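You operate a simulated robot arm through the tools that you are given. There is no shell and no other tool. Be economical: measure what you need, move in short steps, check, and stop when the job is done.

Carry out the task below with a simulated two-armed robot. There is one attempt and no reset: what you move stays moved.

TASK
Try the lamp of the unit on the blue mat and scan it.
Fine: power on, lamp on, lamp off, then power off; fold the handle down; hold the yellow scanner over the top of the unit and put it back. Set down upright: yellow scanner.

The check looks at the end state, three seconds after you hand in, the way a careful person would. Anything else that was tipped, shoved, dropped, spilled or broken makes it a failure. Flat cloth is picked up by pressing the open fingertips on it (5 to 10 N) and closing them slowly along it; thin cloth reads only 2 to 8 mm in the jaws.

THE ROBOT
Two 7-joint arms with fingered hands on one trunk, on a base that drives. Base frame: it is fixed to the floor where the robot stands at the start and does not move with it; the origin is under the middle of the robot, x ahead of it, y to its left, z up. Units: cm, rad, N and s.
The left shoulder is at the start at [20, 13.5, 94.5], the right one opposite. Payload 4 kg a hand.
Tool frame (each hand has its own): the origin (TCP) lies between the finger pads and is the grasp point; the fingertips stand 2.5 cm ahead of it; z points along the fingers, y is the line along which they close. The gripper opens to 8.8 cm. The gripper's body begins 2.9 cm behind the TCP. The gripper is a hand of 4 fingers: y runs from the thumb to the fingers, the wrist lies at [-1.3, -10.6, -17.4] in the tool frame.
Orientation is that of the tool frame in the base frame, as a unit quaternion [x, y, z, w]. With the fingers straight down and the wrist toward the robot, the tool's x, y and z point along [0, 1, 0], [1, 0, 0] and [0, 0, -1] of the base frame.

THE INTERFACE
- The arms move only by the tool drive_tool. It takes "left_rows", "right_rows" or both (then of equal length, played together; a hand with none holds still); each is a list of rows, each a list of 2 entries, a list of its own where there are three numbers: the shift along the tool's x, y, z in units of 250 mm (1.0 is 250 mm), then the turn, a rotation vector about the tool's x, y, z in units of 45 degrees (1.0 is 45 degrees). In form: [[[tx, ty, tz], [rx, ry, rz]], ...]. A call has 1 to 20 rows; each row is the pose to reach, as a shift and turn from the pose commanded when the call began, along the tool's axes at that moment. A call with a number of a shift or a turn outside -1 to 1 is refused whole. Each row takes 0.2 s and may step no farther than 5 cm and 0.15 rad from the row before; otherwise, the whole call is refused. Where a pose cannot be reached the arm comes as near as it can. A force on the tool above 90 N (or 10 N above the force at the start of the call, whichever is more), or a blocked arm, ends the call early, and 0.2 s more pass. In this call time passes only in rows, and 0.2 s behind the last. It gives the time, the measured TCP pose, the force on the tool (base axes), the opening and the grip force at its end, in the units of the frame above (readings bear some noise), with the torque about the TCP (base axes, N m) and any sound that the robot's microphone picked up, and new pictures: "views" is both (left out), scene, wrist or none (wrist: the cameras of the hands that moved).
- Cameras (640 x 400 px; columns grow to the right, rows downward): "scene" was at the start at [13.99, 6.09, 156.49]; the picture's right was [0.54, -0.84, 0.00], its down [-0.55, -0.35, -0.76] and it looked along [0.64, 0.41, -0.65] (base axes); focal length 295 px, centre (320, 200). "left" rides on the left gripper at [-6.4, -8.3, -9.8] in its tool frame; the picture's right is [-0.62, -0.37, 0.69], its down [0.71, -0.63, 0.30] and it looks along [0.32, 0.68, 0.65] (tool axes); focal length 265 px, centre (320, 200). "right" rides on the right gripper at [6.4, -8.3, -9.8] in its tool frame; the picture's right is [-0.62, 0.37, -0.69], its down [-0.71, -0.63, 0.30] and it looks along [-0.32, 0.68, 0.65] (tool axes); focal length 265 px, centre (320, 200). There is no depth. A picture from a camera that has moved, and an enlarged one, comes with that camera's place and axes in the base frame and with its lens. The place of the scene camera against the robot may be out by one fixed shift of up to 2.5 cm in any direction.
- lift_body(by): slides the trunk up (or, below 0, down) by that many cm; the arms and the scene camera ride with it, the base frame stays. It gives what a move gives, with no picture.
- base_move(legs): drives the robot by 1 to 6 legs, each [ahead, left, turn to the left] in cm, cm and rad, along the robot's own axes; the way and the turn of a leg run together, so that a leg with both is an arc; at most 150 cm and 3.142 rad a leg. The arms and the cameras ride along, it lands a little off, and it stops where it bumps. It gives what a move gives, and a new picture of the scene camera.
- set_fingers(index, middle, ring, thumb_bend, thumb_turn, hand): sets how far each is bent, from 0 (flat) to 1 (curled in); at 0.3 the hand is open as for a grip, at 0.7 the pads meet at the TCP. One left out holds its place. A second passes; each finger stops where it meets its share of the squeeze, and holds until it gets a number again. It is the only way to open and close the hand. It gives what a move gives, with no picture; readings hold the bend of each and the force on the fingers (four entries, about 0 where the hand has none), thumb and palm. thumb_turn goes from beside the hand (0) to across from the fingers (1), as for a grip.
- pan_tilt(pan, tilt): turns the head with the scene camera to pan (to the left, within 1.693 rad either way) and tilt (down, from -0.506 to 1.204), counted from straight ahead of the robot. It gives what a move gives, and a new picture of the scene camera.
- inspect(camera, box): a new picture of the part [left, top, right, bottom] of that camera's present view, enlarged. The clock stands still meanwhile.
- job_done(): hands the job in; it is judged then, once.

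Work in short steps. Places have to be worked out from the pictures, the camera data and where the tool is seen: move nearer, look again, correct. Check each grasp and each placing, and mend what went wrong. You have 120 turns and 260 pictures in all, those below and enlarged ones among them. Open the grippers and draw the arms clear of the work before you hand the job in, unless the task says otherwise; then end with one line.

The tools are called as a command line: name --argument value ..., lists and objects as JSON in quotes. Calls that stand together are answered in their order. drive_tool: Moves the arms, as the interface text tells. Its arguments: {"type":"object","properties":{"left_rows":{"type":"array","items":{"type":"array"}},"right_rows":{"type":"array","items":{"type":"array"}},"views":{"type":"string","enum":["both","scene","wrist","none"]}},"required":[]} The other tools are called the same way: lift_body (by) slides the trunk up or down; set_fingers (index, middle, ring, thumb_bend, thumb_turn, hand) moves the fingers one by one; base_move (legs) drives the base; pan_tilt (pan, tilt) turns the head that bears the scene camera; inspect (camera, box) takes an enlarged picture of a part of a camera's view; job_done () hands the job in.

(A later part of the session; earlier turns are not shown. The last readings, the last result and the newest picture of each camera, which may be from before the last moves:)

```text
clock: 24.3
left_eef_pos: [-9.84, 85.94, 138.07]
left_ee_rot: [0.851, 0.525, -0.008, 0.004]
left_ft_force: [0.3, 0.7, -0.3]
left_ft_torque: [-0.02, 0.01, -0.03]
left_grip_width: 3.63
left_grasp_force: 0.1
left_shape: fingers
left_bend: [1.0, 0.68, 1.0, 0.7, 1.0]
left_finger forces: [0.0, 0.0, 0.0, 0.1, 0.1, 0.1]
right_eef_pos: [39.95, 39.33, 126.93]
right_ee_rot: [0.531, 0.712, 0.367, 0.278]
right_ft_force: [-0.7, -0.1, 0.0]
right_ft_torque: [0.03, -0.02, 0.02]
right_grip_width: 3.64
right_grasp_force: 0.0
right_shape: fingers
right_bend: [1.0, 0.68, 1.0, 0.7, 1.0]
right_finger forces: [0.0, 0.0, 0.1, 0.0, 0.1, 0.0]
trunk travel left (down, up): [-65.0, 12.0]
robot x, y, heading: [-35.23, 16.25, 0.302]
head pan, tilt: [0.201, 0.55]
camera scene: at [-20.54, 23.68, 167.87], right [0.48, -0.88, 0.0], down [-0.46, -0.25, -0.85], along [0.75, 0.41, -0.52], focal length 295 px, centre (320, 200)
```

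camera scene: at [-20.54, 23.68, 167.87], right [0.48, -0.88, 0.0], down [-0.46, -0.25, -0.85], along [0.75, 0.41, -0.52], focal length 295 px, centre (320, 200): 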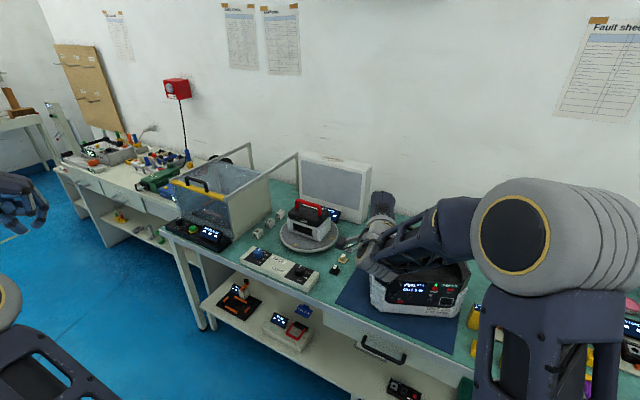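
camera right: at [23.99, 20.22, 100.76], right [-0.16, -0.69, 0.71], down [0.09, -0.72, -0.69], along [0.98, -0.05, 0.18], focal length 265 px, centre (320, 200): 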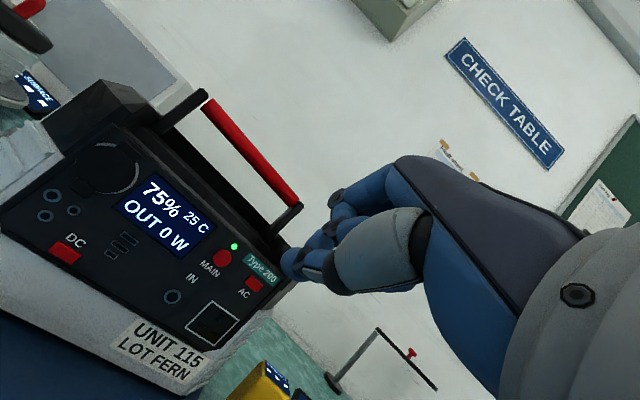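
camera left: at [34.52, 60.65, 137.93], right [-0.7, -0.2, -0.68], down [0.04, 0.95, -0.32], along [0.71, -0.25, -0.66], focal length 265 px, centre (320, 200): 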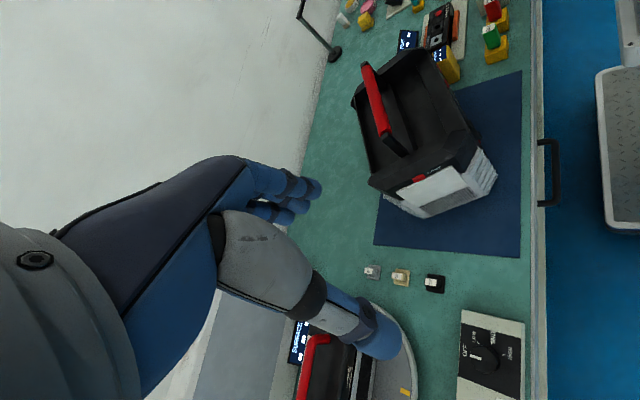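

Next I'll move the right hand aside to the right and bring the left hand in, yawing it on the way.

drive_tool --left_rows '[[[0, 0.16, 0], [0, 0, -0.167]], [[0, 0.33, 0], [0, 0, -0.333]], [[0, 0.5, 0], [0, 0, -0.5]], [[0, 0.67, 0], [0, 0, -0.667]], [[0, 0.84, 0], [0, 0, -0.833]], [[0, 1.0, 0], [0, 0, -1]]]' --right_rows '[[[-0.15, 0, 0], [0, 0, 0]], [[-0.3, 0, 0], [0, 0, 0]], [[-0.45, 0, 0], [0, 0, 0]], [[-0.6, 0, 0], [0, 0, 0]], [[-0.75, 0, 0], [0, 0, 0]], [[-0.9, 0, 0], [0, 0, 0]]]' --views "scene"

```text
clock: 25.7
left_eef_pos: [12.47, 74.81, 137.86]
left_ee_rot: [0.583, 0.812, -0.009, 0.001]
left_ft_force: [-0.5, 1.1, -0.6]
left_ft_torque: [-0.06, -0.01, -0.03]
left_grip_width: 3.64
left_grasp_force: 0.0
left_shape: fingers
left_bend: [1.0, 0.68, 1.0, 0.7, 1.0]
left_finger forces: [0.0, 0.1, 0.0, 0.0, 0.1, 0.0]
right_eef_pos: [41.53, 33.44, 127.04]
right_ee_rot: [0.531, 0.712, 0.366, 0.278]
right_ft_force: [-0.3, 0.2, 0.1]
right_ft_torque: [0.0, -0.01, 0.02]
right_grip_width: 3.62
right_grasp_force: 0.1
right_shape: fingers
right_bend: [1.0, 0.68, 1.0, 0.7, 1.0]
right_finger forces: [0.0, 0.0, 0.0, 0.1, 0.1, 0.0]
right hand out of reach, approached as far as the arm can: row 2, 3, 4, 5, 6
trunk travel left (down, up): [-65.0, 12.0]
robot x, y, heading: [-34.69, 15.91, 0.301]
head pan, tilt: [0.201, 0.55]
camera scene: at [-20.58, 23.72, 167.87], right [0.48, -0.88, 0.0], down [-0.46, -0.25, -0.85], along [0.75, 0.41, -0.52], focal length 295 px, centre (320, 200)
```

scene: 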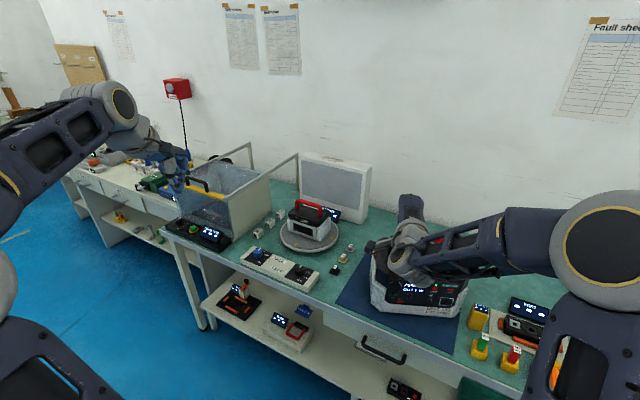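

The right hand's pitched pose limits its sideways reach, so I'll un-pitch it while the left hand moves closer.

drive_tool --left_rows '[[[-0.12, 0.12, 0], [0, 0, 0]], [[-0.24, 0.24, 0], [0, 0, 0]], [[-0.36, 0.36, 0.02], [0, 0, 0]], [[-0.48, 0.48, 0.05], [0, 0, 0]], [[-0.6, 0.6, 0.1], [0, 0, 0]], [[-0.7, 0.7, 0.15], [0, 0, 0]], [[-0.8, 0.8, 0.2], [0, 0, 0]], [[-0.9, 0.9, 0.25], [0, 0, 0]]]' --right_rows '[[[0, 0.04, -0.05], [0.12, 0, 0]], [[0, 0.07, -0.1], [0.25, 0, 0]], [[0, 0.07, -0.1], [0.37, 0, 0]], [[0, 0.07, -0.1], [0.5, 0, 0]], [[0, 0.07, -0.1], [0.63, 0, 0]], [[0, 0.07, -0.1], [0.75, 0, 0]], [[0, 0.07, -0.1], [0.88, 0, 0]], [[0, 0.07, -0.1], [1, 0, 0]]]' --views "scene"

```text
clock: 27.5
left_eef_pos: [32.18, 64.91, 135.17]
left_ee_rot: [0.585, 0.811, -0.008, 0.0]
left_ft_force: [0.6, -0.3, 0.2]
left_ft_torque: [0.03, -0.02, -0.01]
left_grip_width: 3.62
left_grasp_force: 0.1
left_shape: fingers
left_bend: [1.0, 0.68, 1.0, 0.7, 1.0]
left_finger forces: [0.0, 0.0, 0.1, 0.0, 0.0, 0.1]
left hand out of reach, approached as far as the arm can: row 6, 7, 8
right_eef_pos: [40.6, 32.99, 129.63]
right_ee_rot: [0.597, 0.798, 0.065, 0.052]
right_ft_force: [0.6, 0.0, 0.1]
right_ft_torque: [-0.01, 0.01, 0.0]
right_grip_width: 3.64
right_grasp_force: 0.0
right_shape: fingers
right_bend: [1.0, 0.68, 1.0, 0.7, 1.0]
right_finger forces: [0.0, 0.0, 0.1, 0.0, 0.0, 0.1]
trunk travel left (down, up): [-65.0, 12.0]
robot x, y, heading: [-35.12, 16.08, 0.299]
head pan, tilt: [0.201, 0.55]
camera scene: at [-20.55, 23.68, 167.87], right [0.48, -0.88, 0.0], down [-0.46, -0.25, -0.85], along [0.75, 0.41, -0.52], focal length 295 px, centre (320, 200)
```

scene: 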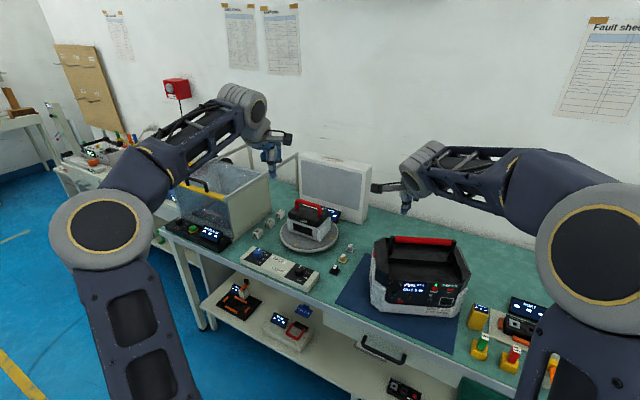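

Both arms are fine; the left stopped at its height-limited reach. I'll lower the left hand while rolling it so the fingers point toward the unit's left end, and move the right hand further right.

drive_tool --left_rows '[[[0, 0, 0.12], [0, -0.16, 0]], [[0, 0.05, 0.25], [0, -0.33, 0]], [[-0.05, 0.1, 0.37], [0, -0.5, 0]], [[-0.12, 0.18, 0.46], [0, -0.67, 0]], [[-0.2, 0.26, 0.55], [0, -0.83, 0]], [[-0.28, 0.34, 0.65], [0, -1, 0]]]' --right_rows '[[[-0.15, 0, 0], [0, 0, 0]], [[-0.3, 0, 0], [0, 0, 0]], [[-0.45, 0, 0], [0, 0, 0]], [[-0.6, 0, 0], [0, 0, 0]], [[-0.75, 0, 0], [0, 0, 0]], [[-0.9, 0, 0], [0, 0, 0]]]'

```text
clock: 28.9
left_eef_pos: [39.59, 60.9, 117.72]
left_ee_rot: [0.536, 0.749, -0.231, 0.312]
left_ft_force: [-0.3, 0.6, -0.7]
left_ft_torque: [-0.01, -0.01, -0.04]
left_grip_width: 3.63
left_grasp_force: 0.0
left_shape: fingers
left_bend: [1.0, 0.68, 1.0, 0.7, 1.0]
left_finger forces: [0.0, 0.0, 0.0, 0.0, 0.0, 0.1]
left hand out of reach, approached as far as the arm can: row 5, 6
right_eef_pos: [47.01, 11.49, 129.59]
right_ee_rot: [0.597, 0.798, 0.065, 0.053]
right_ft_force: [0.9, -0.3, 0.1]
right_ft_torque: [-0.04, 0.01, 0.01]
right_grip_width: 3.66
right_grasp_force: 0.1
right_shape: fingers
right_bend: [1.0, 0.68, 1.0, 0.7, 1.0]
right_finger forces: [0.0, 0.0, 0.0, 0.0, 0.0, 0.0]
trunk travel left (down, up): [-65.0, 12.0]
robot x, y, heading: [-35.02, 16.15, 0.304]
head pan, tilt: [0.201, 0.55]
camera scene: at [-20.55, 23.74, 167.87], right [0.48, -0.88, 0.0], down [-0.46, -0.25, -0.85], along [0.75, 0.41, -0.52], focal length 295 px, centre (320, 200)
camera right: at [35.58, 14.88, 137.86], right [0.41, -0.52, 0.75], down [-0.34, -0.85, -0.4], along [0.84, -0.09, -0.53], focal length 265 px, centre (320, 200)
camera left: at [31.17, 60.69, 129.33], right [-0.06, -1.0, -0.03], down [-0.7, 0.06, -0.72], along [0.72, -0.02, -0.7], focal length 265 px, centre (320, 200)
```

scene: 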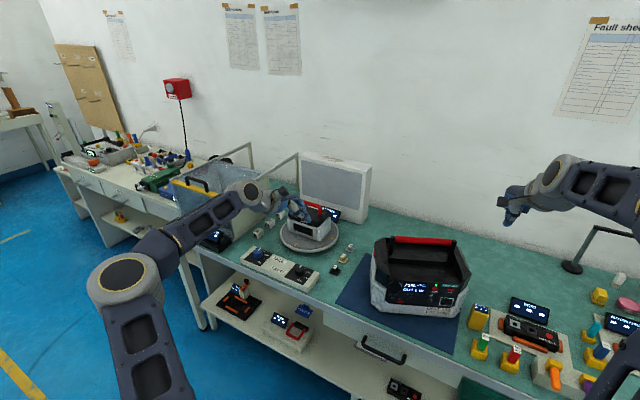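
right: 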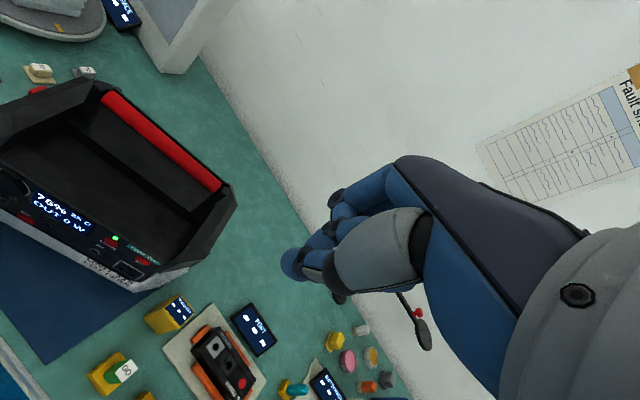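
left: 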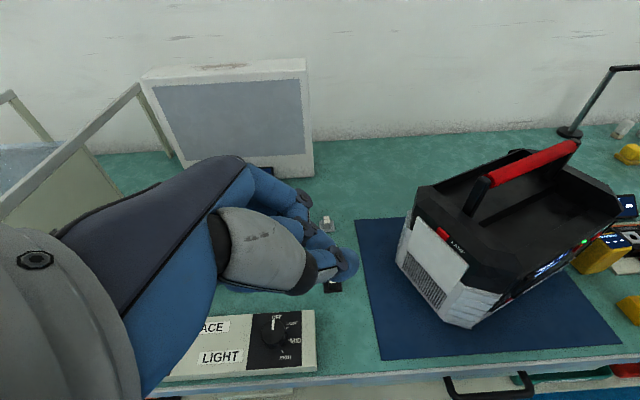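

Clear view of LAMP, and its ray matches (54.6, 42.3, 98.1). The left arm is fully stretched, so I'll move the base 12 cm ahead.

base_move --legs '[[12, 0, 0]]'

drive_tool --left_rows '[[[0, 0, 0.02], [0, 0, 0]]]' --views "wrist"

```text
clock: 30.1
left_eef_pos: [51.1, 64.41, 117.76]
left_ee_rot: [0.538, 0.749, -0.231, 0.311]
left_ft_force: [-0.3, -0.2, 0.0]
left_ft_torque: [-0.02, 0.03, 0.03]
left_grip_width: 3.65
left_grasp_force: 0.1
left_shape: fingers
left_bend: [1.0, 0.68, 1.0, 0.7, 1.0]
left_finger forces: [0.0, 0.1, 0.0, 0.0, 0.1, 0.0]
right_eef_pos: [58.32, 14.88, 129.71]
right_ee_rot: [0.597, 0.798, 0.066, 0.054]
right_ft_force: [0.3, 0.4, 0.1]
right_ft_torque: [-0.01, 0.0, -0.02]
right_grip_width: 3.65
right_grasp_force: 0.0
right_shape: fingers
right_bend: [1.0, 0.68, 1.0, 0.7, 1.0]
right_finger forces: [0.0, 0.0, 0.0, 0.0, 0.1, 0.0]
trunk travel left (down, up): [-65.0, 12.0]
robot x, y, heading: [-23.57, 19.39, 0.299]
head pan, tilt: [0.201, 0.55]
camera scene: at [-9.04, 27.27, 167.87], right [0.48, -0.88, 0.0], down [-0.46, -0.25, -0.85], along [0.75, 0.41, -0.52], focal length 295 px, centre (320, 200)
```

scene: 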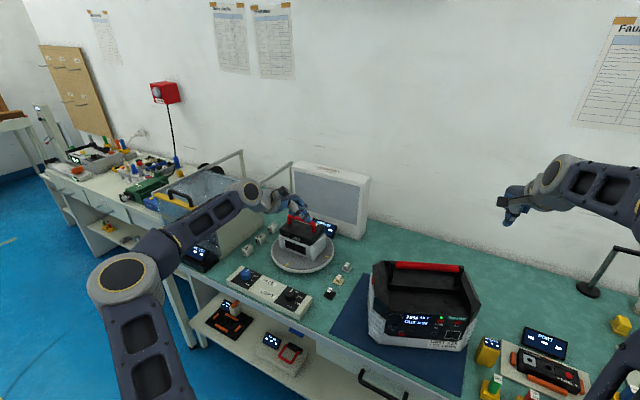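

```text
clock: 30.5
left_eef_pos: [51.22, 64.09, 117.44]
left_ee_rot: [0.537, 0.749, -0.231, 0.31]
left_ft_force: [0.1, 0.0, 0.1]
left_ft_torque: [-0.01, -0.02, 0.01]
left_grip_width: 3.65
left_grasp_force: 0.1
left_shape: fingers
left_bend: [1.0, 0.68, 1.0, 0.7, 1.0]
left_finger forces: [0.0, 0.0, 0.1, 0.1, 0.0, 0.0]
right_eef_pos: [58.37, 15.03, 129.52]
right_ee_rot: [0.597, 0.798, 0.065, 0.052]
right_ft_force: [-0.2, -0.4, 0.3]
right_ft_torque: [0.03, 0.0, 0.01]
right_grip_width: 3.63
right_grasp_force: 0.0
right_shape: fingers
right_bend: [1.0, 0.68, 1.0, 0.7, 1.0]
right_finger forces: [0.0, 0.1, 0.0, 0.0, 0.0, 0.1]
trunk travel left (down, up): [-65.0, 12.0]
robot x, y, heading: [-23.34, 19.65, 0.305]
head pan, tilt: [0.201, 0.55]
camera left: at [42.8, 63.84, 128.98], right [-0.06, -1.0, -0.04], down [-0.7, 0.07, -0.72], along [0.72, -0.01, -0.7], focal length 265 px, centre (320, 200)
```

left: 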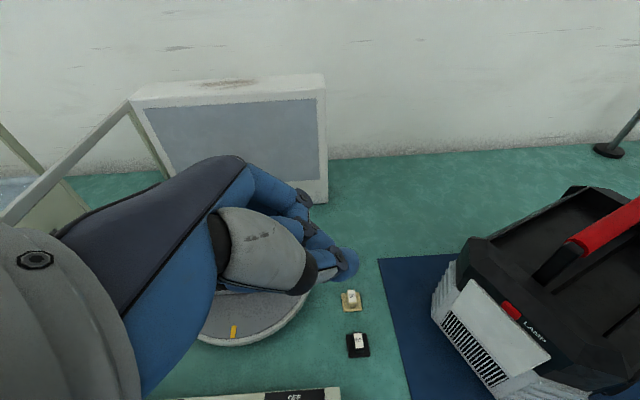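

I'll advance the left fingertip to about 4 cm before LAMP along the tool axis.

drive_tool --left_rows '[[[-0.01, -0.03, 0.18], [0, 0, 0]], [[-0.02, -0.06, 0.36], [0, 0, 0]], [[-0.035, -0.085, 0.54], [0, 0, 0]], [[-0.045, -0.11, 0.72], [0, 0, 0]], [[-0.056, -0.136, 0.9], [0, 0, 0]]]' --views "wrist"

inspect --camera "scene" --box '[280, 190, 480, 370]'

```text
clock: 31.7
left_eef_pos: [47.81, 48.8, 105.21]
left_ee_rot: [0.537, 0.749, -0.232, 0.311]
left_ft_force: [0.0, 0.9, 0.0]
left_ft_torque: [0.0, 0.01, 0.01]
left_grip_width: 3.65
left_grasp_force: 0.1
left_shape: fingers
left_bend: [1.0, 0.68, 1.0, 0.7, 1.0]
left_finger forces: [0.1, 0.1, 0.1, 0.0, 0.0, 0.0]
left hand out of reach, approached as far as the arm can: row 2, 3, 4, 5
right_eef_pos: [58.44, 15.02, 129.63]
right_ee_rot: [0.597, 0.798, 0.064, 0.053]
right_ft_force: [-0.2, 0.0, -0.4]
right_ft_torque: [0.01, -0.03, 0.01]
right_grip_width: 3.63
right_grasp_force: 0.0
right_shape: fingers
right_bend: [1.0, 0.68, 1.0, 0.7, 1.0]
right_finger forces: [0.1, 0.0, 0.1, 0.0, 0.0, 0.0]
trunk travel left (down, up): [-65.0, 12.0]
robot x, y, heading: [-23.72, 19.79, 0.298]
head pan, tilt: [0.201, 0.55]
camera left: at [39.28, 48.55, 116.78], right [-0.06, -1.0, -0.04], down [-0.7, 0.07, -0.72], along [0.72, -0.02, -0.7], focal length 265 px, centre (320, 200)
```

left: 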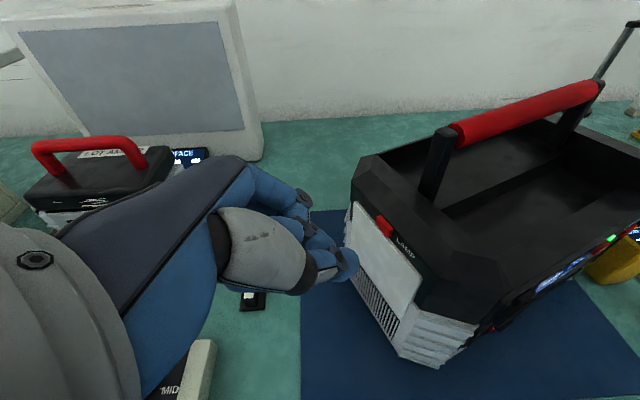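

```text
2.22 times, centred on (380, 280) of scene
camera zoom: at [-9.03, 27.28, 167.87], right [0.48, -0.88, 0.0], down [-0.46, -0.25, -0.85], along [0.75, 0.41, -0.52], focal length 656 px, centre (187, 22)
```

zoom: 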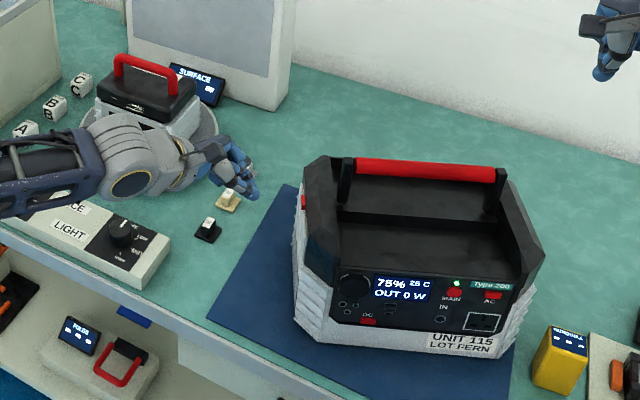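

The left arm stopped about 6 cm short in x, fully stretched. I'll move the base 7 cm further ahead; the hand stays clear to the left of the unit.

base_move --legs '[[7, 0, 0]]'

drive_tool --left_rows '[[[0, 0, 0.01], [0, 0, 0]]]' --views "wrist"

```text
clock: 32.8
left_eef_pos: [54.38, 50.96, 105.22]
left_ee_rot: [0.537, 0.749, -0.232, 0.31]
left_ft_force: [-0.2, 0.6, -0.3]
left_ft_torque: [-0.01, 0.0, 0.0]
left_grip_width: 3.66
left_grasp_force: 0.2
left_shape: fingers
left_bend: [1.0, 0.68, 1.0, 0.7, 1.0]
left_finger forces: [0.1, 0.0, 0.0, 0.0, 0.0, 0.1]
right_eef_pos: [65.22, 17.14, 129.52]
right_ee_rot: [0.596, 0.798, 0.065, 0.053]
right_ft_force: [0.9, 0.3, 0.9]
right_ft_torque: [0.0, -0.01, -0.04]
right_grip_width: 3.65
right_grasp_force: 0.0
right_shape: fingers
right_bend: [1.0, 0.68, 1.0, 0.7, 1.0]
right_finger forces: [0.0, 0.1, 0.0, 0.1, 0.1, 0.0]
trunk travel left (down, up): [-65.0, 12.0]
robot x, y, heading: [-16.77, 21.67, 0.305]
head pan, tilt: [0.201, 0.55]
camera scene: at [-2.37, 29.36, 167.87], right [0.48, -0.88, 0.0], down [-0.46, -0.25, -0.85], along [0.75, 0.41, -0.52], focal length 295 px, centre (320, 200)
```

scene: 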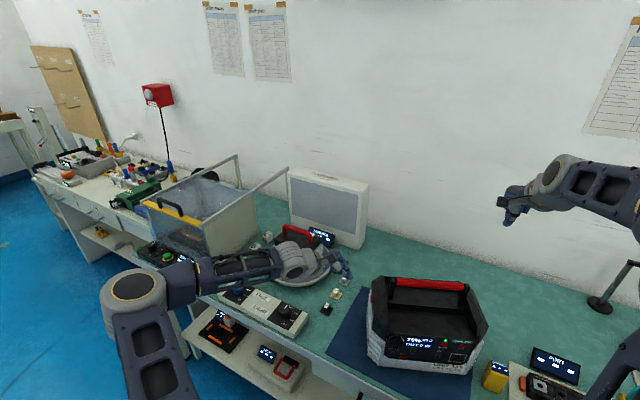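

```text
clock: 33.1
left_eef_pos: [54.42, 50.83, 105.11]
left_ee_rot: [0.536, 0.749, -0.231, 0.312]
left_ft_force: [0.4, -0.4, -0.7]
left_ft_torque: [0.01, 0.06, -0.02]
left_grip_width: 3.61
left_grasp_force: 0.1
left_shape: fingers
left_bend: [1.0, 0.68, 1.0, 0.7, 1.0]
left_finger forces: [0.0, 0.0, 0.0, 0.1, 0.0, 0.0]
right_eef_pos: [65.07, 17.2, 129.63]
right_ee_rot: [0.597, 0.798, 0.064, 0.053]
right_ft_force: [-0.8, 0.5, 0.4]
right_ft_torque: [0.02, 0.04, 0.0]
right_grip_width: 3.6
right_grasp_force: 0.0
right_shape: fingers
right_bend: [1.0, 0.68, 1.0, 0.7, 1.0]
right_finger forces: [0.0, 0.0, 0.0, 0.0, 0.1, 0.0]
trunk travel left (down, up): [-65.0, 12.0]
robot x, y, heading: [-16.58, 21.56, 0.3]
head pan, tilt: [0.201, 0.55]
camera left: at [45.91, 50.6, 116.63], right [-0.06, -1.0, -0.04], down [-0.7, 0.06, -0.72], along [0.72, -0.01, -0.7], focal length 265 px, centre (320, 200)
```

left: 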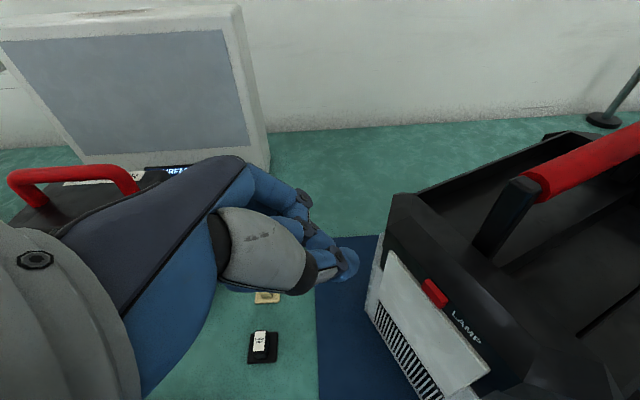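

LAMP ray confirms (54.6, 42.4, 98). I'll move to just short of contact.

drive_tool --left_rows '[[[-0.012, -0.05, 0.12], [0, 0, 0]], [[-0.024, -0.096, 0.24], [0, 0, 0]]]' --views "wrist"

```text
clock: 33.8
left_eef_pos: [51.29, 47.01, 102.18]
left_ee_rot: [0.536, 0.749, -0.232, 0.311]
left_ft_force: [-0.1, -0.4, -0.3]
left_ft_torque: [-0.02, 0.0, -0.03]
left_grip_width: 3.63
left_grasp_force: 0.1
left_shape: fingers
left_bend: [1.0, 0.68, 1.0, 0.7, 1.0]
left_finger forces: [0.1, 0.1, 0.0, 0.0, 0.1, 0.0]
left hand out of reach, approached as far as the arm can: row 1, 2
right_eef_pos: [65.19, 17.14, 129.53]
right_ee_rot: [0.596, 0.798, 0.065, 0.052]
right_ft_force: [-0.2, -1.0, 0.1]
right_ft_torque: [-0.02, 0.02, -0.02]
right_grip_width: 3.64
right_grasp_force: 0.1
right_shape: fingers
right_bend: [1.0, 0.68, 1.0, 0.7, 1.0]
right_finger forces: [0.0, 0.0, 0.0, 0.1, 0.0, 0.1]
trunk travel left (down, up): [-65.0, 12.0]
robot x, y, heading: [-16.85, 21.3, 0.304]
head pan, tilt: [0.201, 0.55]
camera left: at [42.85, 46.81, 113.68], right [-0.06, -1.0, -0.04], down [-0.7, 0.06, -0.72], along [0.72, -0.01, -0.7], focal length 265 px, centre (320, 200)
```

left: 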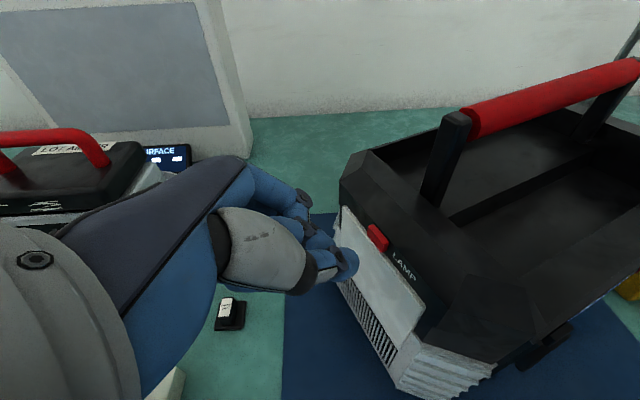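

The left arm is at a lateral limit here: the hand can't point right this close to the robot's midline. I'll retract it upward, shift the base right about 18 cm, and come back.

drive_tool --left_rows '[[[0, 0, -0.18], [0, 0, 0]], [[0, 0, -0.36], [0, 0, 0]], [[0, 0, -0.54], [0, 0, 0]], [[0, 0, -0.72], [0, 0, 0]], [[0, 0, -0.85], [0, 0, 0]]]' --views "none"

base_move --legs '[[-2, -18, 0]]'

```text
clock: 35.0
left_eef_pos: [46.84, 61.54, 116.98]
left_ee_rot: [0.536, 0.75, -0.232, 0.311]
left_ft_force: [0.0, 0.0, 0.3]
left_ft_torque: [0.01, -0.01, -0.03]
left_grip_width: 3.62
left_grasp_force: 0.1
left_shape: fingers
left_bend: [1.0, 0.68, 1.0, 0.7, 1.0]
left_finger forces: [0.1, 0.1, 0.0, 0.0, 0.1, 0.0]
right_eef_pos: [65.16, 17.19, 129.62]
right_ee_rot: [0.597, 0.798, 0.065, 0.053]
right_ft_force: [0.2, -0.5, 0.1]
right_ft_torque: [0.01, 0.04, 0.01]
right_grip_width: 3.63
right_grasp_force: 0.0
right_shape: fingers
right_bend: [1.0, 0.68, 1.0, 0.7, 1.0]
right_finger forces: [0.0, 0.0, 0.1, 0.0, 0.1, 0.0]
trunk travel left (down, up): [-65.0, 12.0]
robot x, y, heading: [-16.46, 21.62, 0.303]
head pan, tilt: [0.201, 0.55]
```

```text
clock: 36.5
left_eef_pos: [50.34, 43.49, 116.84]
left_ee_rot: [0.537, 0.749, -0.233, 0.311]
left_ft_force: [-0.7, 0.0, -0.2]
left_ft_torque: [-0.03, -0.01, 0.0]
left_grip_width: 3.63
left_grasp_force: 0.0
left_shape: fingers
left_bend: [1.0, 0.68, 1.0, 0.7, 1.0]
left_finger forces: [0.1, 0.0, 0.1, 0.2, 0.0, 0.0]
right_eef_pos: [68.56, -0.88, 129.56]
right_ee_rot: [0.598, 0.797, 0.065, 0.053]
right_ft_force: [0.1, 0.6, -0.1]
right_ft_torque: [0.0, 0.0, 0.02]
right_grip_width: 3.66
right_grasp_force: 0.1
right_shape: fingers
right_bend: [1.0, 0.68, 1.0, 0.7, 1.0]
right_finger forces: [0.1, 0.0, 0.0, 0.0, 0.1, 0.0]
trunk travel left (down, up): [-65.0, 12.0]
robot x, y, heading: [-12.79, 3.63, 0.302]
head pan, tilt: [0.201, 0.55]
camera scene: at [1.15, 11.34, 167.87], right [0.48, -0.88, 0.0], down [-0.46, -0.25, -0.85], along [0.75, 0.41, -0.52], focal length 295 px, centre (320, 200)
```

scene: 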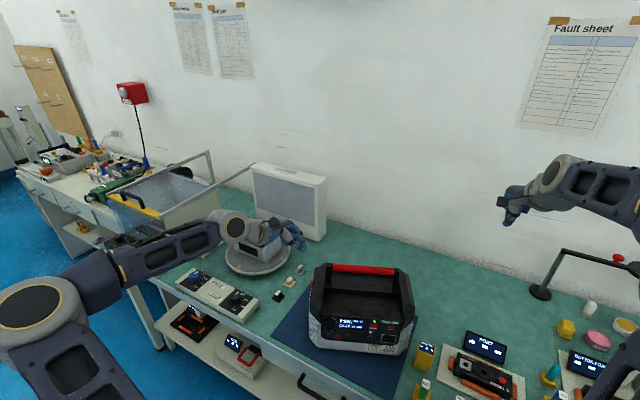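

Now I'll move the left hand outward along its x axis to line up behind LAMP, still about 10 cm off.

drive_tool --left_rows '[[[0.15, 0.05, 0.01], [0, 0, 0]], [[0.3, 0.1, 0.03], [0, 0, 0]], [[0.456, 0.16, 0.048], [0, 0, 0]]]' --views "wrist"

```text
clock: 37.3
left_eef_pos: [51.7, 51.5, 107.98]
left_ee_rot: [0.538, 0.749, -0.231, 0.311]
left_ft_force: [0.0, -0.7, 0.8]
left_ft_torque: [-0.01, 0.0, 0.04]
left_grip_width: 3.63
left_grasp_force: 0.1
left_shape: fingers
left_bend: [1.0, 0.68, 1.0, 0.7, 1.0]
left_finger forces: [0.0, 0.1, 0.1, 0.0, 0.0, 0.0]
right_eef_pos: [68.6, -0.77, 129.62]
right_ee_rot: [0.597, 0.798, 0.066, 0.053]
right_ft_force: [-0.3, -0.6, -0.1]
right_ft_torque: [0.02, 0.02, 0.01]
right_grip_width: 3.65
right_grasp_force: 0.0
right_shape: fingers
right_bend: [1.0, 0.68, 1.0, 0.7, 1.0]
right_finger forces: [0.0, 0.0, 0.0, 0.1, 0.0, 0.1]
trunk travel left (down, up): [-65.0, 12.0]
robot x, y, heading: [-13.37, 3.63, 0.305]
head pan, tilt: [0.201, 0.55]
camera left: at [43.27, 51.22, 119.49], right [-0.06, -1.0, -0.04], down [-0.7, 0.07, -0.72], along [0.72, -0.01, -0.7], focal length 265 px, centre (320, 200)
```

left: 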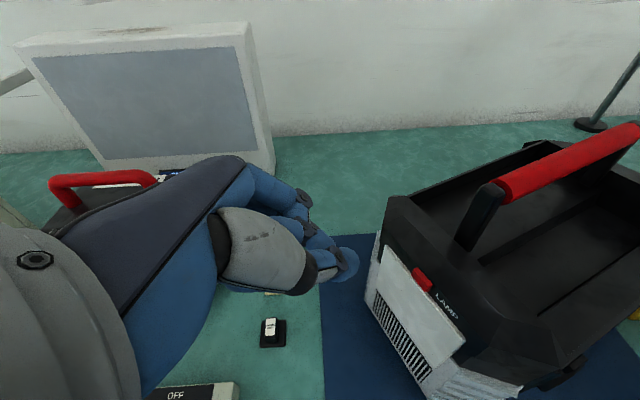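

Reached exactly. I'll advance 9 cm along the tool axis to near contact.

drive_tool --left_rows '[[[0, -0.005, 0.13], [0, 0, 0]], [[0, -0.01, 0.26], [0, 0, 0]], [[0, -0.01, 0.36], [0, 0, 0]]]' --views "none"

inspect --camera "left" --box '[280, 150, 480, 350]'

```text
clock: 38.1
left_eef_pos: [53.51, 45.28, 101.59]
left_ee_rot: [0.537, 0.749, -0.231, 0.311]
left_ft_force: [-0.4, -0.4, 0.7]
left_ft_torque: [0.0, 0.0, -0.04]
left_grip_width: 3.64
left_grasp_force: 0.0
left_shape: fingers
left_bend: [1.0, 0.68, 1.0, 0.7, 1.0]
left_finger forces: [0.0, 0.1, 0.0, 0.1, 0.0, 0.0]
right_eef_pos: [68.69, -0.85, 129.51]
right_ee_rot: [0.597, 0.798, 0.065, 0.053]
right_ft_force: [-0.1, 0.0, -0.3]
right_ft_torque: [-0.02, 0.0, 0.0]
right_grip_width: 3.65
right_grasp_force: 0.0
right_shape: fingers
right_bend: [1.0, 0.68, 1.0, 0.7, 1.0]
right_finger forces: [0.0, 0.1, 0.0, 0.1, 0.0, 0.1]
trunk travel left (down, up): [-65.0, 12.0]
robot x, y, heading: [-13.57, 3.55, 0.301]
head pan, tilt: [0.201, 0.55]
```

```text
2.00 times, centred on (380, 250) of left
camera zoom: at [45.02, 45.0, 113.15], right [-0.05, -1.0, -0.04], down [-0.7, 0.06, -0.72], along [0.72, -0.01, -0.7], focal length 531 px, centre (200, 100)
```

zoom: 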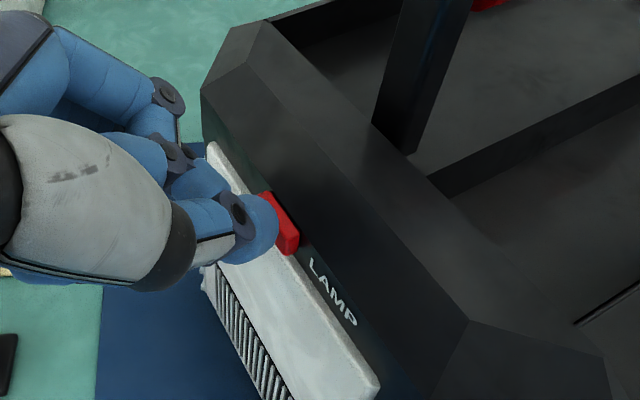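

The tip is right next to the LAMP button. I'll press slowly along the tool axis.

drive_tool --left_rows '[[[-0.01, 0, 0.025], [0, 0, 0]], [[-0.014, 0, 0.05], [0, 0, 0]]]' --views "wrist"

```text
clock: 38.7
left_eef_pos: [53.76, 44.07, 100.95]
left_ee_rot: [0.537, 0.749, -0.231, 0.31]
left_ft_force: [-0.6, 1.7, 2.1]
left_ft_torque: [0.0, 0.01, -0.01]
left_grip_width: 3.64
left_grasp_force: 1.3
left_shape: fingers
left_bend: [1.0, 0.68, 1.0, 0.7, 1.0]
left_finger forces: [0.0, 1.6, 0.0, 0.0, 0.9, 0.0]
right_eef_pos: [68.56, -0.94, 129.7]
right_ee_rot: [0.597, 0.798, 0.065, 0.053]
right_ft_force: [-0.1, 0.0, -0.4]
right_ft_torque: [-0.02, -0.02, 0.01]
right_grip_width: 3.65
right_grasp_force: 0.0
right_shape: fingers
right_bend: [1.0, 0.68, 1.0, 0.7, 1.0]
right_finger forces: [0.0, 0.0, 0.0, 0.0, 0.0, 0.0]
trunk travel left (down, up): [-65.0, 12.0]
robot x, y, heading: [-13.74, 3.52, 0.307]
head pan, tilt: [0.201, 0.55]
camera left: at [45.36, 43.88, 112.59], right [-0.05, -1.0, -0.04], down [-0.7, 0.06, -0.72], along [0.72, -0.01, -0.7], focal length 265 px, centre (320, 200)
```

left: 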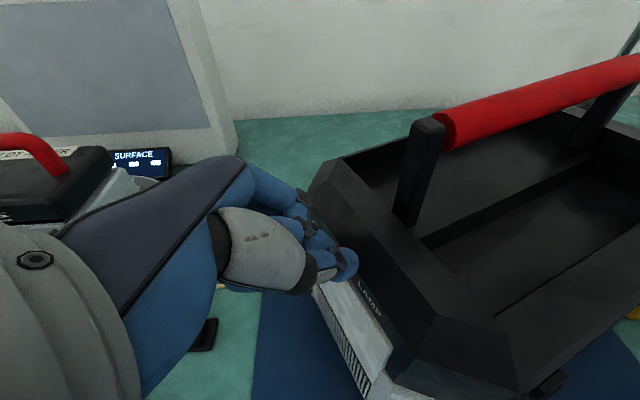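

Contact is about 2–3 N with no click yet, so I'll push a little further, mostly toward the unit.

drive_tool --left_rows '[[[-0.015, 0, 0.02], [0, 0, 0]], [[-0.025, 0, 0.035], [0, 0, 0]]]' --views "wrist"

```text
clock: 39.3
left_eef_pos: [54.14, 43.7, 101.04]
left_ee_rot: [0.535, 0.751, -0.228, 0.312]
left_ft_force: [-10.6, 26.7, 17.0]
left_ft_torque: [0.4, 0.27, -0.18]
left_grip_width: 3.65
left_grasp_force: 17.5
left_shape: fingers
left_bend: [1.0, 0.71, 1.0, 0.7, 1.0]
left_finger forces: [0.1, 9.9, 0.0, 0.0, 26.2, 0.0]
right_eef_pos: [68.56, -0.59, 129.74]
right_ee_rot: [0.596, 0.798, 0.066, 0.054]
right_ft_force: [-0.4, 0.2, -0.3]
right_ft_torque: [-0.01, -0.02, -0.04]
right_grip_width: 3.63
right_grasp_force: 0.1
right_shape: fingers
right_bend: [1.0, 0.68, 1.0, 0.7, 1.0]
right_finger forces: [0.1, 0.1, 0.1, 0.0, 0.0, 0.0]
trunk travel left (down, up): [-65.0, 12.0]
robot x, y, heading: [-13.57, 4.2, 0.303]
head pan, tilt: [0.201, 0.55]
heard: click
camera left: at [45.66, 43.23, 112.53], right [-0.05, -1.0, -0.04], down [-0.69, 0.06, -0.72], along [0.72, -0.01, -0.69], focal length 265 px, centre (320, 200)
```

left: 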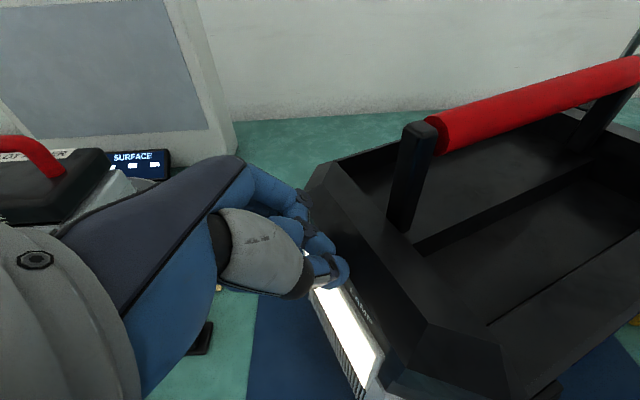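

Click heard and the lamp is lit. The force was high at about 30 N, so I'll back off 3 cm at once.

drive_tool --left_rows '[[[0.02, 0, -0.06], [0, 0, 0]], [[0.03, 0, -0.14], [0, 0, 0]]]' --views "wrist"

inspect --camera "left" --box '[280, 150, 480, 350]'

```text
clock: 39.9
left_eef_pos: [53.31, 45.92, 102.62]
left_ee_rot: [0.538, 0.748, -0.234, 0.31]
left_ft_force: [-0.5, -0.1, 0.6]
left_ft_torque: [-0.01, -0.02, 0.01]
left_grip_width: 3.65
left_grasp_force: 0.1
left_shape: fingers
left_bend: [1.0, 0.68, 1.0, 0.7, 1.0]
left_finger forces: [0.0, 0.0, 0.0, 0.0, 0.1, 0.1]
right_eef_pos: [68.55, -0.87, 129.45]
right_ee_rot: [0.597, 0.798, 0.065, 0.053]
right_ft_force: [0.2, 0.6, 0.7]
right_ft_torque: [0.05, 0.04, 0.0]
right_grip_width: 3.65
right_grasp_force: 0.1
right_shape: fingers
right_bend: [1.0, 0.68, 1.0, 0.7, 1.0]
right_finger forces: [0.0, 0.1, 0.0, 0.1, 0.0, 0.1]
trunk travel left (down, up): [-65.0, 12.0]
robot x, y, heading: [-13.54, 3.58, 0.302]
head pan, tilt: [0.201, 0.55]
camera left: at [44.81, 45.61, 114.23], right [-0.06, -1.0, -0.04], down [-0.7, 0.07, -0.71], along [0.71, -0.02, -0.7], focal length 265 px, centre (320, 200)
```

left: 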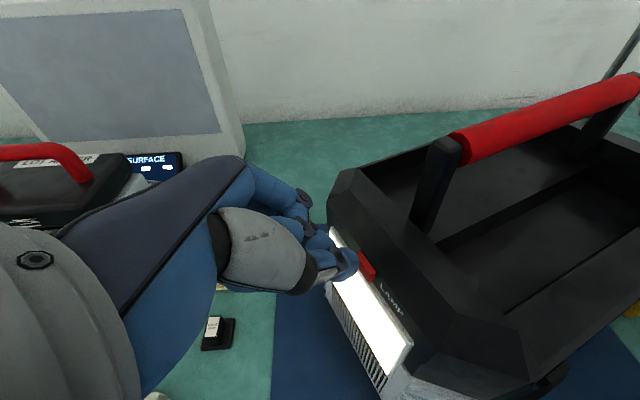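

```text
2.00 times, centred on (380, 250) of left
camera zoom: at [44.81, 45.61, 114.23], right [-0.06, -1.0, -0.04], down [-0.7, 0.07, -0.71], along [0.71, -0.02, -0.7], focal length 531 px, centre (200, 100)
```

zoom: 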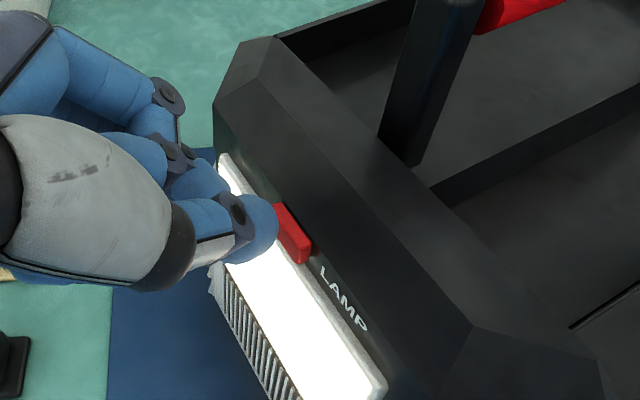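

Lamp confirmed on, and the button is visible again. I'll press it a second time, more gently.

drive_tool --left_rows '[[[-0.01, 0, 0.05], [0, 0, 0]], [[-0.018, 0, 0.09], [0, 0, 0]], [[-0.022, 0, 0.1], [0, 0, 0]]]' --views "wrist"

```text
clock: 40.7
left_eef_pos: [53.93, 44.11, 101.36]
left_ee_rot: [0.537, 0.75, -0.231, 0.311]
left_ft_force: [-1.4, 3.4, 1.8]
left_ft_torque: [0.05, 0.05, -0.04]
left_grip_width: 3.66
left_grasp_force: 1.7
left_shape: fingers
left_bend: [1.0, 0.68, 1.0, 0.7, 1.0]
left_finger forces: [0.1, 0.0, 0.0, 0.0, 4.0, 0.0]
right_eef_pos: [68.63, -0.86, 129.61]
right_ee_rot: [0.597, 0.798, 0.065, 0.052]
right_ft_force: [0.1, -0.6, 0.0]
right_ft_torque: [0.0, -0.01, 0.04]
right_grip_width: 3.61
right_grasp_force: 0.0
right_shape: fingers
right_bend: [1.0, 0.68, 1.0, 0.7, 1.0]
right_finger forces: [0.1, 0.0, 0.1, 0.1, 0.0, 0.0]
trunk travel left (down, up): [-65.0, 12.0]
robot x, y, heading: [-13.42, 3.12, 0.307]
head pan, tilt: [0.201, 0.55]
camera left: at [45.42, 43.74, 112.94], right [-0.05, -1.0, -0.04], down [-0.7, 0.06, -0.72], along [0.72, -0.01, -0.7], focal length 265 px, centre (320, 200)
```

left: 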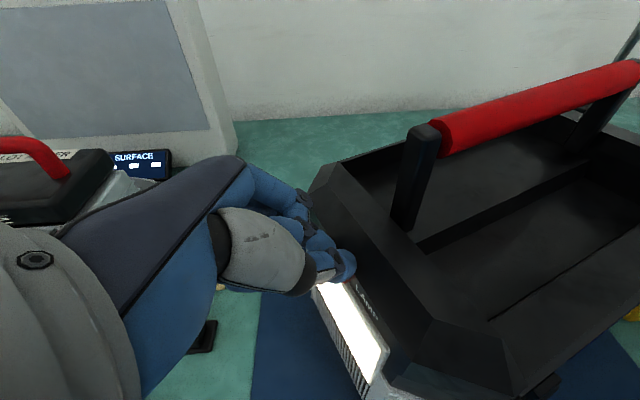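

Light contact of about 4 N, no click yet; I'll add about 2 mm.

drive_tool --left_rows '[[[-0.005, 0, 0.01], [0, 0, 0]]]' --views "none"

```text
clock: 41.1
left_eef_pos: [53.92, 43.9, 101.31]
left_ee_rot: [0.536, 0.75, -0.23, 0.311]
left_ft_force: [-3.0, 8.9, 4.1]
left_ft_torque: [0.12, 0.03, -0.1]
left_grip_width: 3.63
left_grasp_force: 5.3
left_shape: fingers
left_bend: [1.0, 0.68, 1.0, 0.7, 1.0]
left_finger forces: [0.0, 2.5, 0.0, 0.1, 7.4, 0.0]
right_eef_pos: [68.66, -0.75, 129.69]
right_ee_rot: [0.596, 0.799, 0.065, 0.053]
right_ft_force: [-0.3, -0.2, -0.5]
right_ft_torque: [0.03, -0.03, 0.0]
right_grip_width: 3.64
right_grasp_force: 0.1
right_shape: fingers
right_bend: [1.0, 0.68, 1.0, 0.7, 1.0]
right_finger forces: [0.0, 0.1, 0.0, 0.0, 0.1, 0.1]
trunk travel left (down, up): [-65.0, 12.0]
robot x, y, heading: [-13.67, 4.03, 0.304]
head pan, tilt: [0.201, 0.55]
heard: click
```

Click heard. I'll back away and check that the lamp is off.

drive_tool --left_rows '[[[0.02, 0, -0.06], [0, 0, 0]], [[0.03, 0, -0.2], [0, 0, 0]], [[0.03, 0, -0.38], [0, 0, 0]], [[0.03, 0, -0.56], [0, 0, 0]]]' --views "both"

```text
clock: 42.1
left_eef_pos: [50.76, 53.55, 110.64]
left_ee_rot: [0.537, 0.749, -0.232, 0.311]
left_ft_force: [-0.5, -0.4, -0.1]
left_ft_torque: [-0.01, 0.0, 0.01]
left_grip_width: 3.62
left_grasp_force: 0.0
left_shape: fingers
left_bend: [1.0, 0.68, 1.0, 0.7, 1.0]
left_finger forces: [0.0, 0.0, 0.1, 0.0, 0.0, 0.0]
right_eef_pos: [68.62, -0.87, 129.54]
right_ee_rot: [0.597, 0.798, 0.065, 0.053]
right_ft_force: [1.4, -0.7, 0.1]
right_ft_torque: [-0.01, 0.01, -0.01]
right_grip_width: 3.64
right_grasp_force: 0.0
right_shape: fingers
right_bend: [1.0, 0.68, 1.0, 0.7, 1.0]
right_finger forces: [0.1, 0.0, 0.0, 0.1, 0.0, 0.0]
trunk travel left (down, up): [-65.0, 12.0]
robot x, y, heading: [-13.0, 3.75, 0.297]
head pan, tilt: [0.201, 0.55]
camera scene: at [1.17, 11.32, 167.87], right [0.48, -0.88, 0.0], down [-0.46, -0.25, -0.85], along [0.75, 0.41, -0.52], focal length 295 px, centre (320, 200)
camera left: at [42.31, 53.35, 122.18], right [-0.06, -1.0, -0.04], down [-0.7, 0.07, -0.71], along [0.72, -0.02, -0.7], focal length 265 px, centre (320, 200)
```

scene: 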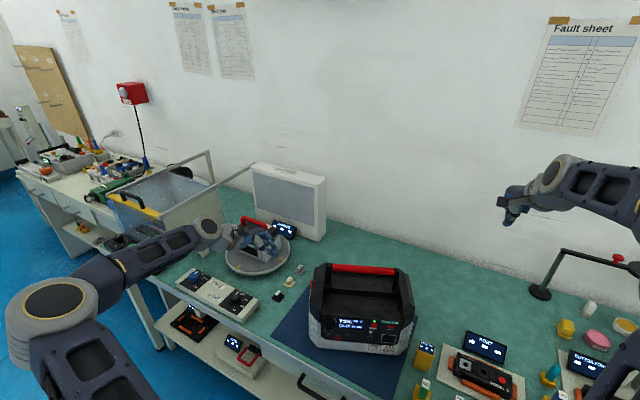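
left: 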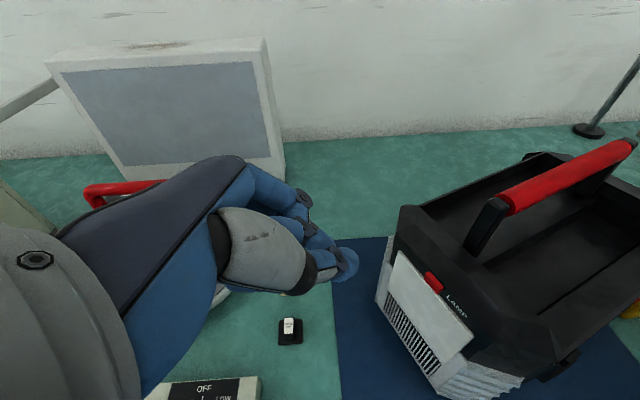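

The lamp is off again. Before moving on, I'll look closely at the handle hinge from both cameras to judge the fold direction.

inspect --camera "left" --box '[440, 130, 640, 330]'

inspect --camera "scene" --box '[290, 240, 450, 380]'

inspect --camera "right" --box '[0, 0, 320, 300]'

```text
2.00 times, centred on (540, 230) of left
camera zoom: at [42.31, 53.35, 122.18], right [-0.06, -1.0, -0.04], down [-0.7, 0.07, -0.71], along [0.72, -0.02, -0.7], focal length 531 px, centre (-120, 140)
```

zoom: 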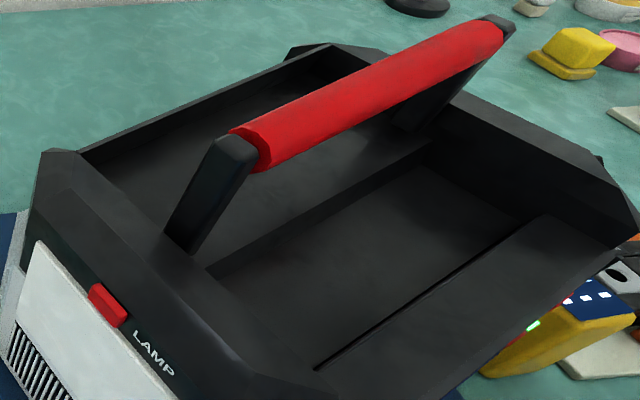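

```text
2.86 times, centred on (370, 310) of scene
camera zoom: at [1.17, 11.32, 167.87], right [0.48, -0.88, 0.0], down [-0.46, -0.25, -0.85], along [0.75, 0.41, -0.52], focal length 843 px, centre (177, -114)
```

zoom: 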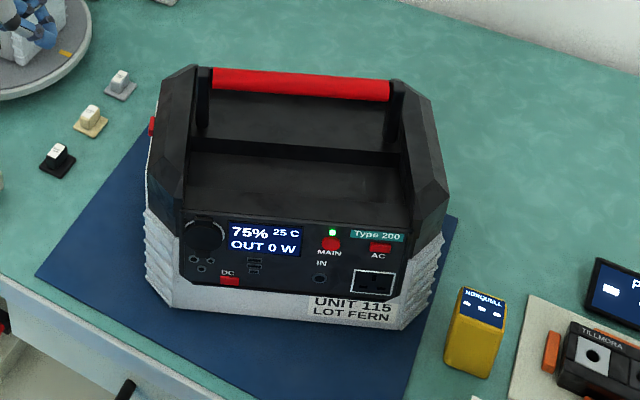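

```text
1.33 times, centred on (160, 150) of right
camera zoom: at [57.29, 2.5, 137.85], right [0.41, -0.52, 0.75], down [-0.35, -0.85, -0.4], along [0.84, -0.09, -0.53], focal length 354 px, centre (533, 267)
```

zoom: 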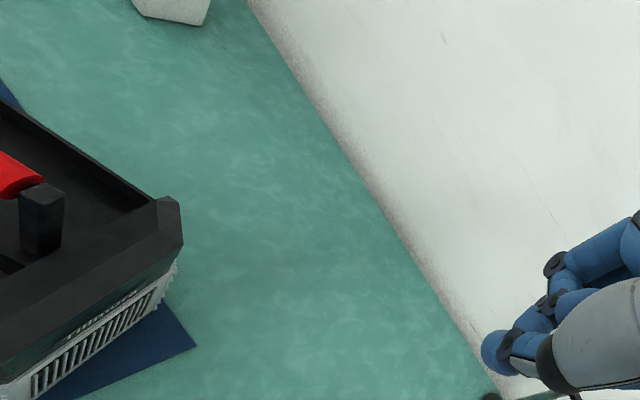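

I can't tell the fold direction yet; I'll test it gently later. Next is power off: I'll raise the left hand and reposition the base back and right, so MAIN sits slightly left of the robot's axis for the right hand.

drive_tool --left_rows '[[[-0.1, 0, -0.1], [0, 0, 0]], [[-0.2, 0, -0.2], [0, 0, 0]], [[-0.3, 0, -0.3], [0, 0, 0]], [[-0.38, 0, -0.38], [0, 0, 0]]]' --views "none"

base_move --legs '[[-21, -11, 0]]'

```text
clock: 43.1
left_eef_pos: [50.88, 53.82, 124.05]
left_ee_rot: [0.537, 0.75, -0.231, 0.311]
left_ft_force: [0.2, -0.3, -0.4]
left_ft_torque: [-0.03, -0.01, -0.03]
left_grip_width: 3.62
left_grasp_force: 0.1
left_shape: fingers
left_bend: [1.0, 0.68, 1.0, 0.7, 1.0]
left_finger forces: [0.0, 0.0, 0.1, 0.0, 0.0, 0.0]
right_eef_pos: [68.6, -0.89, 129.68]
right_ee_rot: [0.597, 0.798, 0.065, 0.053]
right_ft_force: [1.2, -0.1, 0.4]
right_ft_torque: [0.02, 0.0, 0.0]
right_grip_width: 3.67
right_grasp_force: 0.0
right_shape: fingers
right_bend: [1.0, 0.68, 1.0, 0.7, 1.0]
right_finger forces: [0.0, 0.1, 0.0, 0.1, 0.1, 0.1]
trunk travel left (down, up): [-65.0, 12.0]
robot x, y, heading: [-13.34, 4.04, 0.305]
head pan, tilt: [0.201, 0.55]
```

```text
clock: 44.8
left_eef_pos: [34.25, 36.98, 123.97]
left_ee_rot: [0.538, 0.749, -0.233, 0.31]
left_ft_force: [0.3, 0.0, 0.7]
left_ft_torque: [0.02, 0.02, 0.02]
left_grip_width: 3.66
left_grasp_force: 0.0
left_shape: fingers
left_bend: [1.0, 0.68, 1.0, 0.7, 1.0]
left_finger forces: [0.0, 0.0, 0.0, 0.1, 0.0, 0.0]
right_eef_pos: [51.9, -17.81, 129.63]
right_ee_rot: [0.597, 0.798, 0.066, 0.053]
right_ft_force: [0.6, -0.3, 0.5]
right_ft_torque: [-0.02, -0.01, -0.02]
right_grip_width: 3.65
right_grasp_force: 0.1
right_shape: fingers
right_bend: [1.0, 0.68, 1.0, 0.7, 1.0]
right_finger forces: [0.0, 0.0, 0.0, 0.0, 0.1, 0.0]
trunk travel left (down, up): [-65.0, 12.0]
robot x, y, heading: [-29.77, -13.31, 0.303]
head pan, tilt: [0.201, 0.55]
camera scene: at [-15.5, -5.54, 167.87], right [0.48, -0.88, 0.0], down [-0.46, -0.25, -0.85], along [0.75, 0.41, -0.52], focal length 295 px, centre (320, 200)
```

scene: 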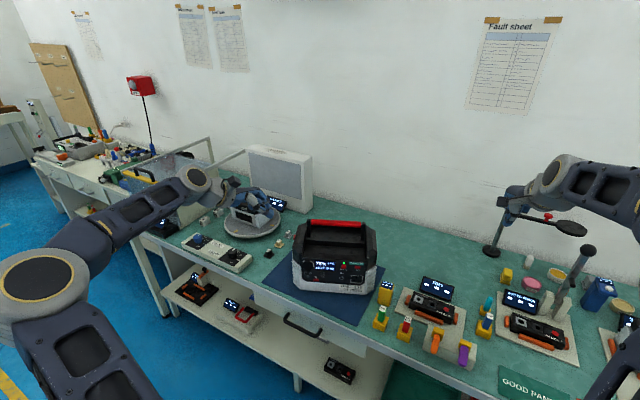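

Next, right hand left and back while pitching forward 45° more.

drive_tool --right_rows '[[[0.14, -0.06, 0], [-0.16, 0, 0]], [[0.28, -0.12, 0], [-0.32, 0, 0]], [[0.42, -0.18, 0.03], [-0.48, 0, 0]], [[0.56, -0.24, 0.06], [-0.64, 0, 0]], [[0.7, -0.3, 0.1], [-0.8, 0, 0]], [[0.84, -0.36, 0.15], [-0.94, 0, 0]], [[0.96, -0.4, 0.2], [-1, 0, 0]]]' --views "none"

```text
clock: 46.4
left_eef_pos: [34.3, 36.87, 123.92]
left_ee_rot: [0.537, 0.75, -0.231, 0.311]
left_ft_force: [-0.6, 1.3, 0.4]
left_ft_torque: [-0.06, 0.03, 0.02]
left_grip_width: 3.64
left_grasp_force: 0.0
left_shape: fingers
left_bend: [1.0, 0.68, 1.0, 0.7, 1.0]
left_finger forces: [0.0, 0.0, 0.0, 0.0, 0.2, 0.0]
right_eef_pos: [36.51, 2.49, 122.9]
right_ee_rot: [0.531, 0.712, 0.367, 0.278]
right_ft_force: [-0.9, 0.3, 0.1]
right_ft_torque: [-0.02, 0.01, 0.02]
right_grip_width: 3.64
right_grasp_force: 0.1
right_shape: fingers
right_bend: [1.0, 0.68, 1.0, 0.7, 1.0]
right_finger forces: [0.0, 0.0, 0.0, 0.0, 0.1, 0.1]
trunk travel left (down, up): [-65.0, 12.0]
robot x, y, heading: [-29.86, -13.42, 0.3]
head pan, tilt: [0.201, 0.55]
```

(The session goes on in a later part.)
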